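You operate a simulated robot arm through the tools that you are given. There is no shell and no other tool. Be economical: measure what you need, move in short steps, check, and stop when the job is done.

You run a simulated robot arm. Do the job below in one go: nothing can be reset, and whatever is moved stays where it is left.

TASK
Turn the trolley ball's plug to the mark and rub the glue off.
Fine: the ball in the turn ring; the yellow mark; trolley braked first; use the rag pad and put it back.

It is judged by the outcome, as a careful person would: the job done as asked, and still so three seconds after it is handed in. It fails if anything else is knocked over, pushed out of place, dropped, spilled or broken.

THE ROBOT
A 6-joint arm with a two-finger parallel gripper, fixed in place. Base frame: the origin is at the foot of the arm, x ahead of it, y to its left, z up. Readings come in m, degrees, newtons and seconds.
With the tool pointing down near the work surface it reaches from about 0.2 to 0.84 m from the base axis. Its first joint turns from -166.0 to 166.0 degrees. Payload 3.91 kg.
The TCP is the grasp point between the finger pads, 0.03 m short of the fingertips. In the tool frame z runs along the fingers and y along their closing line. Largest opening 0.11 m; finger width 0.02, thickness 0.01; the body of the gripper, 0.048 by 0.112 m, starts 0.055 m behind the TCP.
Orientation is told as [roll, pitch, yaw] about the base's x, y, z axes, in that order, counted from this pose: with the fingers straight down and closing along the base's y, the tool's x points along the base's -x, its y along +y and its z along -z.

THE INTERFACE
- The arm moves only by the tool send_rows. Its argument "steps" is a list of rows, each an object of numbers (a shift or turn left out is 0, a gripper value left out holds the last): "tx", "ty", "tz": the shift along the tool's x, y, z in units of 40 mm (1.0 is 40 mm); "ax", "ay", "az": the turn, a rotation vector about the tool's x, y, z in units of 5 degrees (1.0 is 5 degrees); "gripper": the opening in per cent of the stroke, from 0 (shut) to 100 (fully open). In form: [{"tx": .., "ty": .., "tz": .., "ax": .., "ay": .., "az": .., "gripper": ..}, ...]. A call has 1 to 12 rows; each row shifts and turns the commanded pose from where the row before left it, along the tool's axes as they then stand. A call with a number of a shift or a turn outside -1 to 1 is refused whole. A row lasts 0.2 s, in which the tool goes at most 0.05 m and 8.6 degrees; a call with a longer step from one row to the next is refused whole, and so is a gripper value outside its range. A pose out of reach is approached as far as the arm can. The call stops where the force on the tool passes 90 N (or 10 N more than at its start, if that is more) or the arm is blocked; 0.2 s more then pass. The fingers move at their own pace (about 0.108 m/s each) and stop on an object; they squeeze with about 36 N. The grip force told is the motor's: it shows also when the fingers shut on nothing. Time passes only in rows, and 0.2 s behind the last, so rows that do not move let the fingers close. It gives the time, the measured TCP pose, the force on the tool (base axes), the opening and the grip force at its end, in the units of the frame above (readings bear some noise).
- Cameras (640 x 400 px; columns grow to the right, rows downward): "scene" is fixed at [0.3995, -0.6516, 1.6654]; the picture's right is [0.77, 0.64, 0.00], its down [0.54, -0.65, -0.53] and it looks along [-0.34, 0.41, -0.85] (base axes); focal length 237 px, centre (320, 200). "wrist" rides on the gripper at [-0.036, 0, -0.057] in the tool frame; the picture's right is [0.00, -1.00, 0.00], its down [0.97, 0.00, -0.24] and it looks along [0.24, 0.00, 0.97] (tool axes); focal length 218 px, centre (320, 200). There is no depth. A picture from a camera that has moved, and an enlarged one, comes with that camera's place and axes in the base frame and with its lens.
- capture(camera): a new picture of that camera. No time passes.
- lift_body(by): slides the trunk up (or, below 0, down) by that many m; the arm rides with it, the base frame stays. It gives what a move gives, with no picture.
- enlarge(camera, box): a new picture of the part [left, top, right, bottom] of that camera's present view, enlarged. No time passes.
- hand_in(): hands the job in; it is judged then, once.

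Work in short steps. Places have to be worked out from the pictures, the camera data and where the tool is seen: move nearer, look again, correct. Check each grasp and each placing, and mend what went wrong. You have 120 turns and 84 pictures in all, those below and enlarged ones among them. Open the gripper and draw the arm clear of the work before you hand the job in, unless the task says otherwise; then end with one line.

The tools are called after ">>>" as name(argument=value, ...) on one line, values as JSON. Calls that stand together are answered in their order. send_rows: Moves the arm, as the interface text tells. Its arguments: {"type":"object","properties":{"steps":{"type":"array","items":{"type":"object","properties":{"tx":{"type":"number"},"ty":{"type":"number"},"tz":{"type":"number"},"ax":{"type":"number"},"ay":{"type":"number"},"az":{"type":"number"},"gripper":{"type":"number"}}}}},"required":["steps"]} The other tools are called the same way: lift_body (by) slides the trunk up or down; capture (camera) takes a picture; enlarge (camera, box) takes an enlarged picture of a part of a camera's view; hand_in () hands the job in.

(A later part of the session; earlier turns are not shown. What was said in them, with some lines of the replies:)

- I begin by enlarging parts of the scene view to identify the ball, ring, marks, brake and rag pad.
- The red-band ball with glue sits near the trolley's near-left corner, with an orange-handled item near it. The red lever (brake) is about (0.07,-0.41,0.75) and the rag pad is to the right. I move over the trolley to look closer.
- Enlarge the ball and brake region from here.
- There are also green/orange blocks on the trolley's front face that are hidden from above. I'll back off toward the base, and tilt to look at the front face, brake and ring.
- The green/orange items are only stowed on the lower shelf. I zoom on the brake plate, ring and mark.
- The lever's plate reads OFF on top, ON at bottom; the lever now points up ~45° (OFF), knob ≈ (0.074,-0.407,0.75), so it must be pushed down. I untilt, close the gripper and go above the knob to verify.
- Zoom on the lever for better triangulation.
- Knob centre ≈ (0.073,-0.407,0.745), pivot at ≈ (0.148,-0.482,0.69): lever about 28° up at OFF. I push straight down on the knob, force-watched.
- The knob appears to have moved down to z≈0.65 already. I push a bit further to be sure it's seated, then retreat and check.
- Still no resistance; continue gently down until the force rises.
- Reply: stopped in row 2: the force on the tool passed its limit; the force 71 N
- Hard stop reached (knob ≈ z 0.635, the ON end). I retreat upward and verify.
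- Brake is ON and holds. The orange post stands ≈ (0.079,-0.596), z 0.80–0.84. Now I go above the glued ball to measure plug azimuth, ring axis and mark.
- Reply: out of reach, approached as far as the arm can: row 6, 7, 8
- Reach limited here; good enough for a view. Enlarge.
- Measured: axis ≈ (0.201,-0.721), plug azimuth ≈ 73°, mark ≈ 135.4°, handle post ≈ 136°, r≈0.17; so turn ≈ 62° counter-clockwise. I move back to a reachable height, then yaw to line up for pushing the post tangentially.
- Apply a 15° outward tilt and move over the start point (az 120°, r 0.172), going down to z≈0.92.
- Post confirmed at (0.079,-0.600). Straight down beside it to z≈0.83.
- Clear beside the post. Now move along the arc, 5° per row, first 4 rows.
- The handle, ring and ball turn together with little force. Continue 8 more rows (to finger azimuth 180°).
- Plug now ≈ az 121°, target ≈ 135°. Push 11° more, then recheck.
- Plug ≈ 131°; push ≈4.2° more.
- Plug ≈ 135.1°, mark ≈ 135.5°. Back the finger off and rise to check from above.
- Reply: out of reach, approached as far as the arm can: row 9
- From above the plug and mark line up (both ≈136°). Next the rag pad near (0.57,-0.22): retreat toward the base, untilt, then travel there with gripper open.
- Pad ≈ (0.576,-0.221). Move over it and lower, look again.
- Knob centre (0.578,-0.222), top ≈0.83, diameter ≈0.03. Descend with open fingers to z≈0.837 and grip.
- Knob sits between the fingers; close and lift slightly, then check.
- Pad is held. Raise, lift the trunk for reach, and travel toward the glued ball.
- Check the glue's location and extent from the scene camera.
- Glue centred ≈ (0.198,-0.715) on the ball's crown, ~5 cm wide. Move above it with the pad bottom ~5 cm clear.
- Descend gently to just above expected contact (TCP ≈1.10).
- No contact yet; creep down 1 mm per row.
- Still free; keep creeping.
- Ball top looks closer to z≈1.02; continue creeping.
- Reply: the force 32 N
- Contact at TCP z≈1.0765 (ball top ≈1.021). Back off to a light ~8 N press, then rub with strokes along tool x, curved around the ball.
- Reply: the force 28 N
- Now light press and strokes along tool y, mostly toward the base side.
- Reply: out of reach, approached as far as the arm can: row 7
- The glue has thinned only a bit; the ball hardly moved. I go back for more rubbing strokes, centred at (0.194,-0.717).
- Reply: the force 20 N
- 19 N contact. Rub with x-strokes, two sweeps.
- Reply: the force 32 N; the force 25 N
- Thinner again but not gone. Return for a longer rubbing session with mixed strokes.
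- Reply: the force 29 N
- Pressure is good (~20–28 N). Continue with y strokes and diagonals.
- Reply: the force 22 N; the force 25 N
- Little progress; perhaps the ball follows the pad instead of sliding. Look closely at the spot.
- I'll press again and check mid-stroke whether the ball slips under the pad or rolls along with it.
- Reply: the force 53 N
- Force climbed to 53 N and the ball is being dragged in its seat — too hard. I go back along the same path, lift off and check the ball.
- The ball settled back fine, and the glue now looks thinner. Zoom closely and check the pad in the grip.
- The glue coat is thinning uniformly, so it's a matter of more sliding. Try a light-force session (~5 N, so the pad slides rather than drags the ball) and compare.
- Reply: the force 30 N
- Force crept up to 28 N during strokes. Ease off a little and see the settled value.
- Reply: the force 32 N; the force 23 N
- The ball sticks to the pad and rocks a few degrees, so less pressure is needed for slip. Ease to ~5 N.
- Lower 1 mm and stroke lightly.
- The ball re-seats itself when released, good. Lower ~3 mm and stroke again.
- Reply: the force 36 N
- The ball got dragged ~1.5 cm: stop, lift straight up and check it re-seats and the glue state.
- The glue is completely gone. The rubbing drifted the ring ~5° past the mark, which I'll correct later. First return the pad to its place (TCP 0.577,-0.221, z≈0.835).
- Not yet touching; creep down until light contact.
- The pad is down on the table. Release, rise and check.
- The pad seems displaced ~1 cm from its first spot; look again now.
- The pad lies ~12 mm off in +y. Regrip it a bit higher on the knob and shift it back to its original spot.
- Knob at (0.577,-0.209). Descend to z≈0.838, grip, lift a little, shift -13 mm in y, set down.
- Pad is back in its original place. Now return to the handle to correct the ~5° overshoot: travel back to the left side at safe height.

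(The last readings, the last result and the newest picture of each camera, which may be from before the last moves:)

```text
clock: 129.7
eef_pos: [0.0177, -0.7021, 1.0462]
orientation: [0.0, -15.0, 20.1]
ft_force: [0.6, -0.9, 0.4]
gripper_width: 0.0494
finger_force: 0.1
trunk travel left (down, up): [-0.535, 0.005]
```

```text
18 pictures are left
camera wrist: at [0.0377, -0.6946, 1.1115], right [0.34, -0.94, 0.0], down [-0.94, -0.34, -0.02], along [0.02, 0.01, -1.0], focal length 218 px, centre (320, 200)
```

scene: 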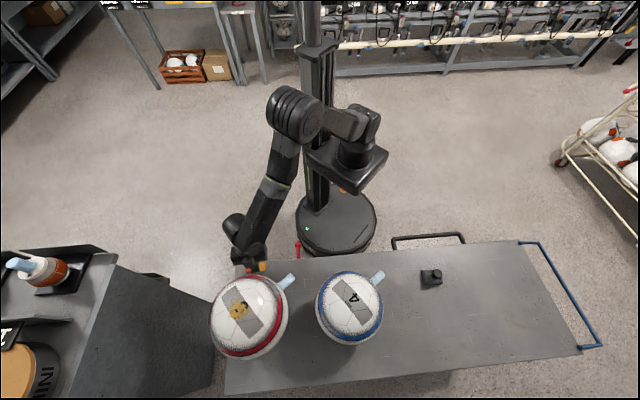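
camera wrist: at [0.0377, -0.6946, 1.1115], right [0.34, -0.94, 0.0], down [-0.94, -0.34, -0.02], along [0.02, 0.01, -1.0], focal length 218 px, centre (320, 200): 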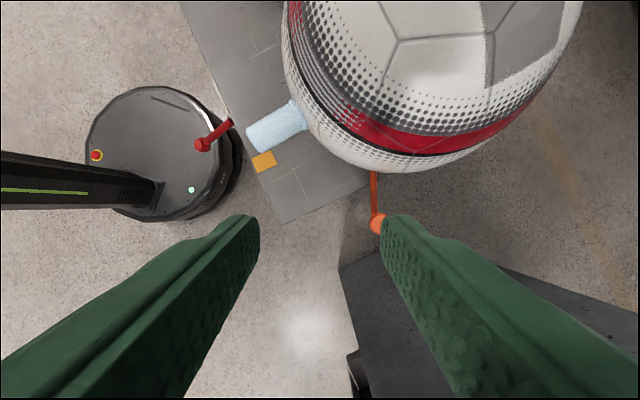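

Plug is ≈4.5° past the mark (139.3° vs 134.8°); post ≈ (0.039,-0.769). Straddle the post with open fingers: move over and partly down, check.

>>> send_rows(steps=[{"ty": -0.9, "tx": 0.035, "gripper": 60}, {"ty": -0.855, "tx": 0.035}, {"tx": 0.231, "tz": 0.861}, {"tx": 0.231, "tz": 0.861}, {"tx": 0.231, "tz": 0.861}])

>>> capture(camera="wrist")

```text
clock: 130.9
eef_pos: [0.0416, -0.7593, 0.9393]
orientation: [-0.1, -15.0, 20.1]
ft_force: [-0.2, -0.3, 0.1]
gripper_width: 0.0659
finger_force: 0.1
out of reach, approached as far as the arm can: row 2
trunk travel left (down, up): [-0.535, 0.005]
```

```text
17 pictures are left
camera wrist: at [0.0607, -0.7534, 1.0042], right [0.34, -0.94, 0.0], down [-0.94, -0.34, -0.02], along [0.02, 0.01, -1.0], focal length 218 px, centre (320, 200)
```

wrist: 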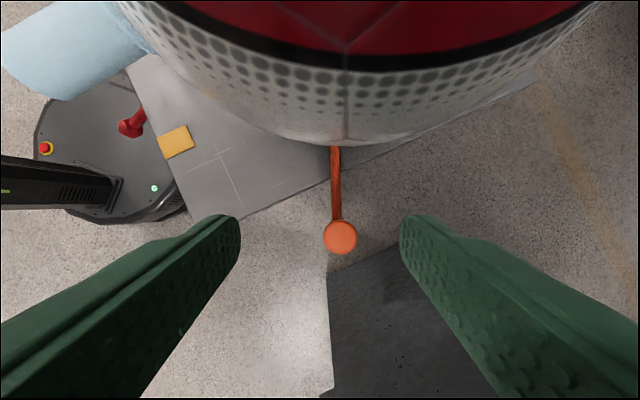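

Post at (0.043,-0.775), slightly off-centre; shift and descend the rest.

>>> send_rows(steps=[{"tx": 0.231, "tz": 0.861}, {"tx": 0.33, "tz": 0.861, "ty": -0.2}, {"tx": 0.231, "tz": 0.8, "ty": -0.19}])

>>> capture(camera="wrist")

```text
clock: 131.7
eef_pos: [0.0446, -0.7651, 0.8352]
orientation: [-0.2, -15.1, 20.2]
ft_force: [-0.3, -0.5, -0.7]
gripper_width: 0.0658
finger_force: 0.0
out of reach, approached as far as the arm can: row 3
trunk travel left (down, up): [-0.535, 0.005]
```

```text
16 pictures are left
camera wrist: at [0.0625, -0.7586, 0.9], right [0.34, -0.94, 0.0], down [-0.94, -0.34, -0.02], along [0.02, 0.0, -1.0], focal length 218 px, centre (320, 200)
```

wrist: 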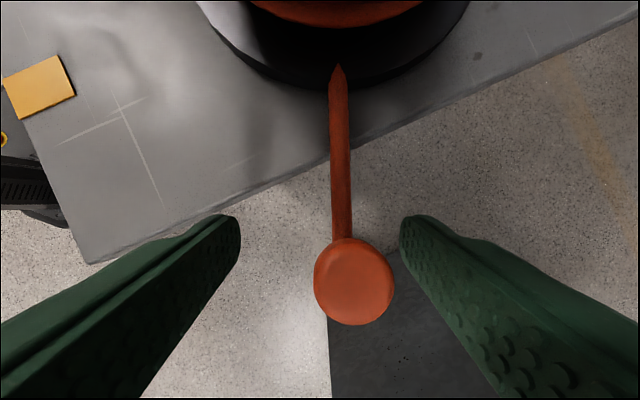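

The post sits ~9.5 mm to the outer side; closing will draw it clockwise ≈3.3°. Close and check the plug.

>>> send_rows(steps=[{"gripper": 40}, {"gripper": 28}, {"gripper": 18}, {}, {"gripper": 0}, {}])

>>> enlarge(camera="scene", box=[200, 230, 320, 305])

```text
clock: 133.1
eef_pos: [0.0429, -0.7654, 0.8349]
orientation: [-0.1, -15.0, 20.2]
ft_force: [-0.7, 0.8, 0.5]
gripper_width: 0.0271
finger_force: 44.9
trunk travel left (down, up): [-0.535, 0.005]
```

```text
5.33 times, centred on (260, 268) of scene
camera zoom: at [0.3995, -0.6516, 1.6654], right [0.77, 0.64, 0.0], down [0.54, -0.65, -0.53], along [-0.34, 0.41, -0.85], focal length 1263 px, centre (640, -160)
```

zoom: 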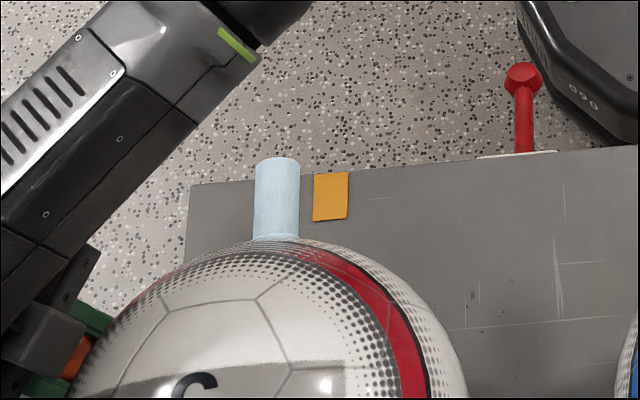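

Plug ≈136.6° vs mark ≈134.8°. Turn ≈1.8° more clockwise with the post held.

>>> send_rows(steps=[{"ty": 0.135, "az": 0.35, "ax": 0.09}, {}, {}])

>>> enlarge(camera="scene", box=[200, 230, 320, 305])

```text
clock: 133.9
eef_pos: [0.043, -0.7602, 0.8354]
orientation: [-0.1, -15.0, 18.5]
ft_force: [2.1, -1.3, 0.5]
gripper_width: 0.027
finger_force: 44.8
trunk travel left (down, up): [-0.535, 0.005]
```

```text
5.33 times, centred on (260, 268) of scene
camera zoom: at [0.3995, -0.6516, 1.6654], right [0.77, 0.64, 0.0], down [0.54, -0.65, -0.53], along [-0.34, 0.41, -0.85], focal length 1263 px, centre (640, -160)
```

zoom: 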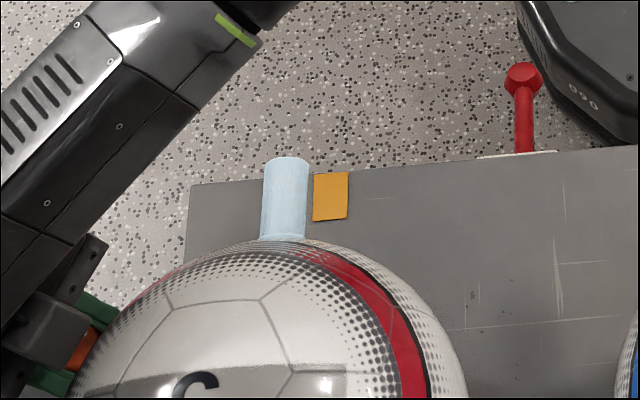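

Plug ≈135° now. Release, rise straight up and verify from above.

>>> send_rows(steps=[{"gripper": 35}, {"gripper": 60}, {}, {"tx": -0.231, "tz": -0.861}, {"tx": -0.231, "tz": -0.861}, {"tx": -0.231, "tz": -0.861}, {"tx": -0.231, "tz": -0.861}, {"tx": -0.231, "tz": -0.861, "ty": 0.4}, {"tx": -0.231, "tz": -0.6, "ty": 0.7}, {"ty": 0.8}])

>>> capture(camera="wrist")

```text
clock: 136.1
eef_pos: [0.0217, -0.6849, 1.0398]
orientation: [-0.1, -15.0, 18.4]
ft_force: [-1.3, 0.0, 0.6]
gripper_width: 0.066
finger_force: 0.1
trunk travel left (down, up): [-0.535, 0.005]
```

```text
13 pictures are left
camera wrist: at [0.04, -0.68, 1.105], right [0.31, -0.95, 0.0], down [-0.95, -0.31, -0.02], along [0.02, 0.0, -1.0], focal length 218 px, centre (320, 200)
```

wrist: 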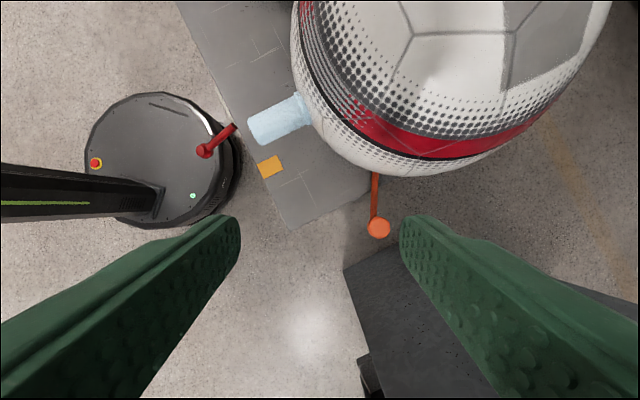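

Aligned: plug ≈134°, mark ≈134.7°. Withdraw the arm toward the base and take a last look.

>>> send_rows(steps=[{"ty": 1, "tz": -0.6}, {"ty": 1, "tz": -0.6}, {"ty": 1, "tz": -0.6}, {"ty": 1}, {"ty": 1}, {"ty": 1}, {"ty": 1}, {"ty": 0.5, "ay": 1}, {"ay": 1}, {"ay": 1}])

>>> capture(camera="scene")

>>> enlarge(camera="scene", box=[190, 220, 400, 370])

```text
clock: 138.3
eef_pos: [-0.0902, -0.4073, 1.1081]
orientation: [-0.2, 0.1, 18.3]
ft_force: [0.0, 0.5, 0.1]
gripper_width: 0.0663
finger_force: 0.1
trunk travel left (down, up): [-0.535, 0.005]
```

```text
12 pictures are left
```

scene: 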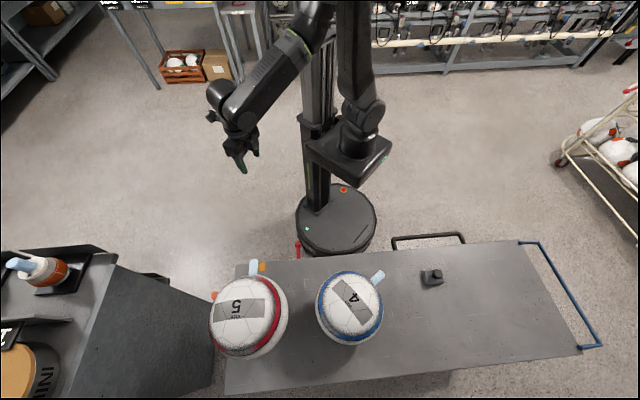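

```text
2.67 times, centred on (295, 295) of scene
camera zoom: at [0.3995, -0.6516, 1.6654], right [0.77, 0.64, 0.0], down [0.54, -0.65, -0.53], along [-0.34, 0.41, -0.85], focal length 632 px, centre (387, -53)
```

zoom: 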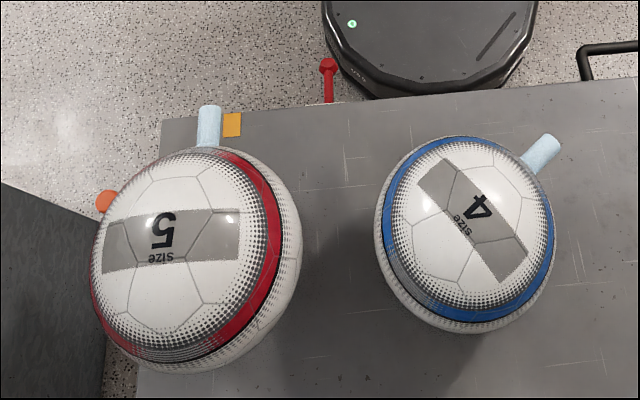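

The brake is on, the plug points at the yellow mark, the glue is gone and the pad is back in its place. The arm is clear with the gripper open, so I hand in.

>>> hand_in()

```text
The job is handed in.
```

The job is handed in: the trolley was braked first, the ball's plug points at the yellow mark to within about 1°, the glue is rubbed off, and the rag pad is back where it started.
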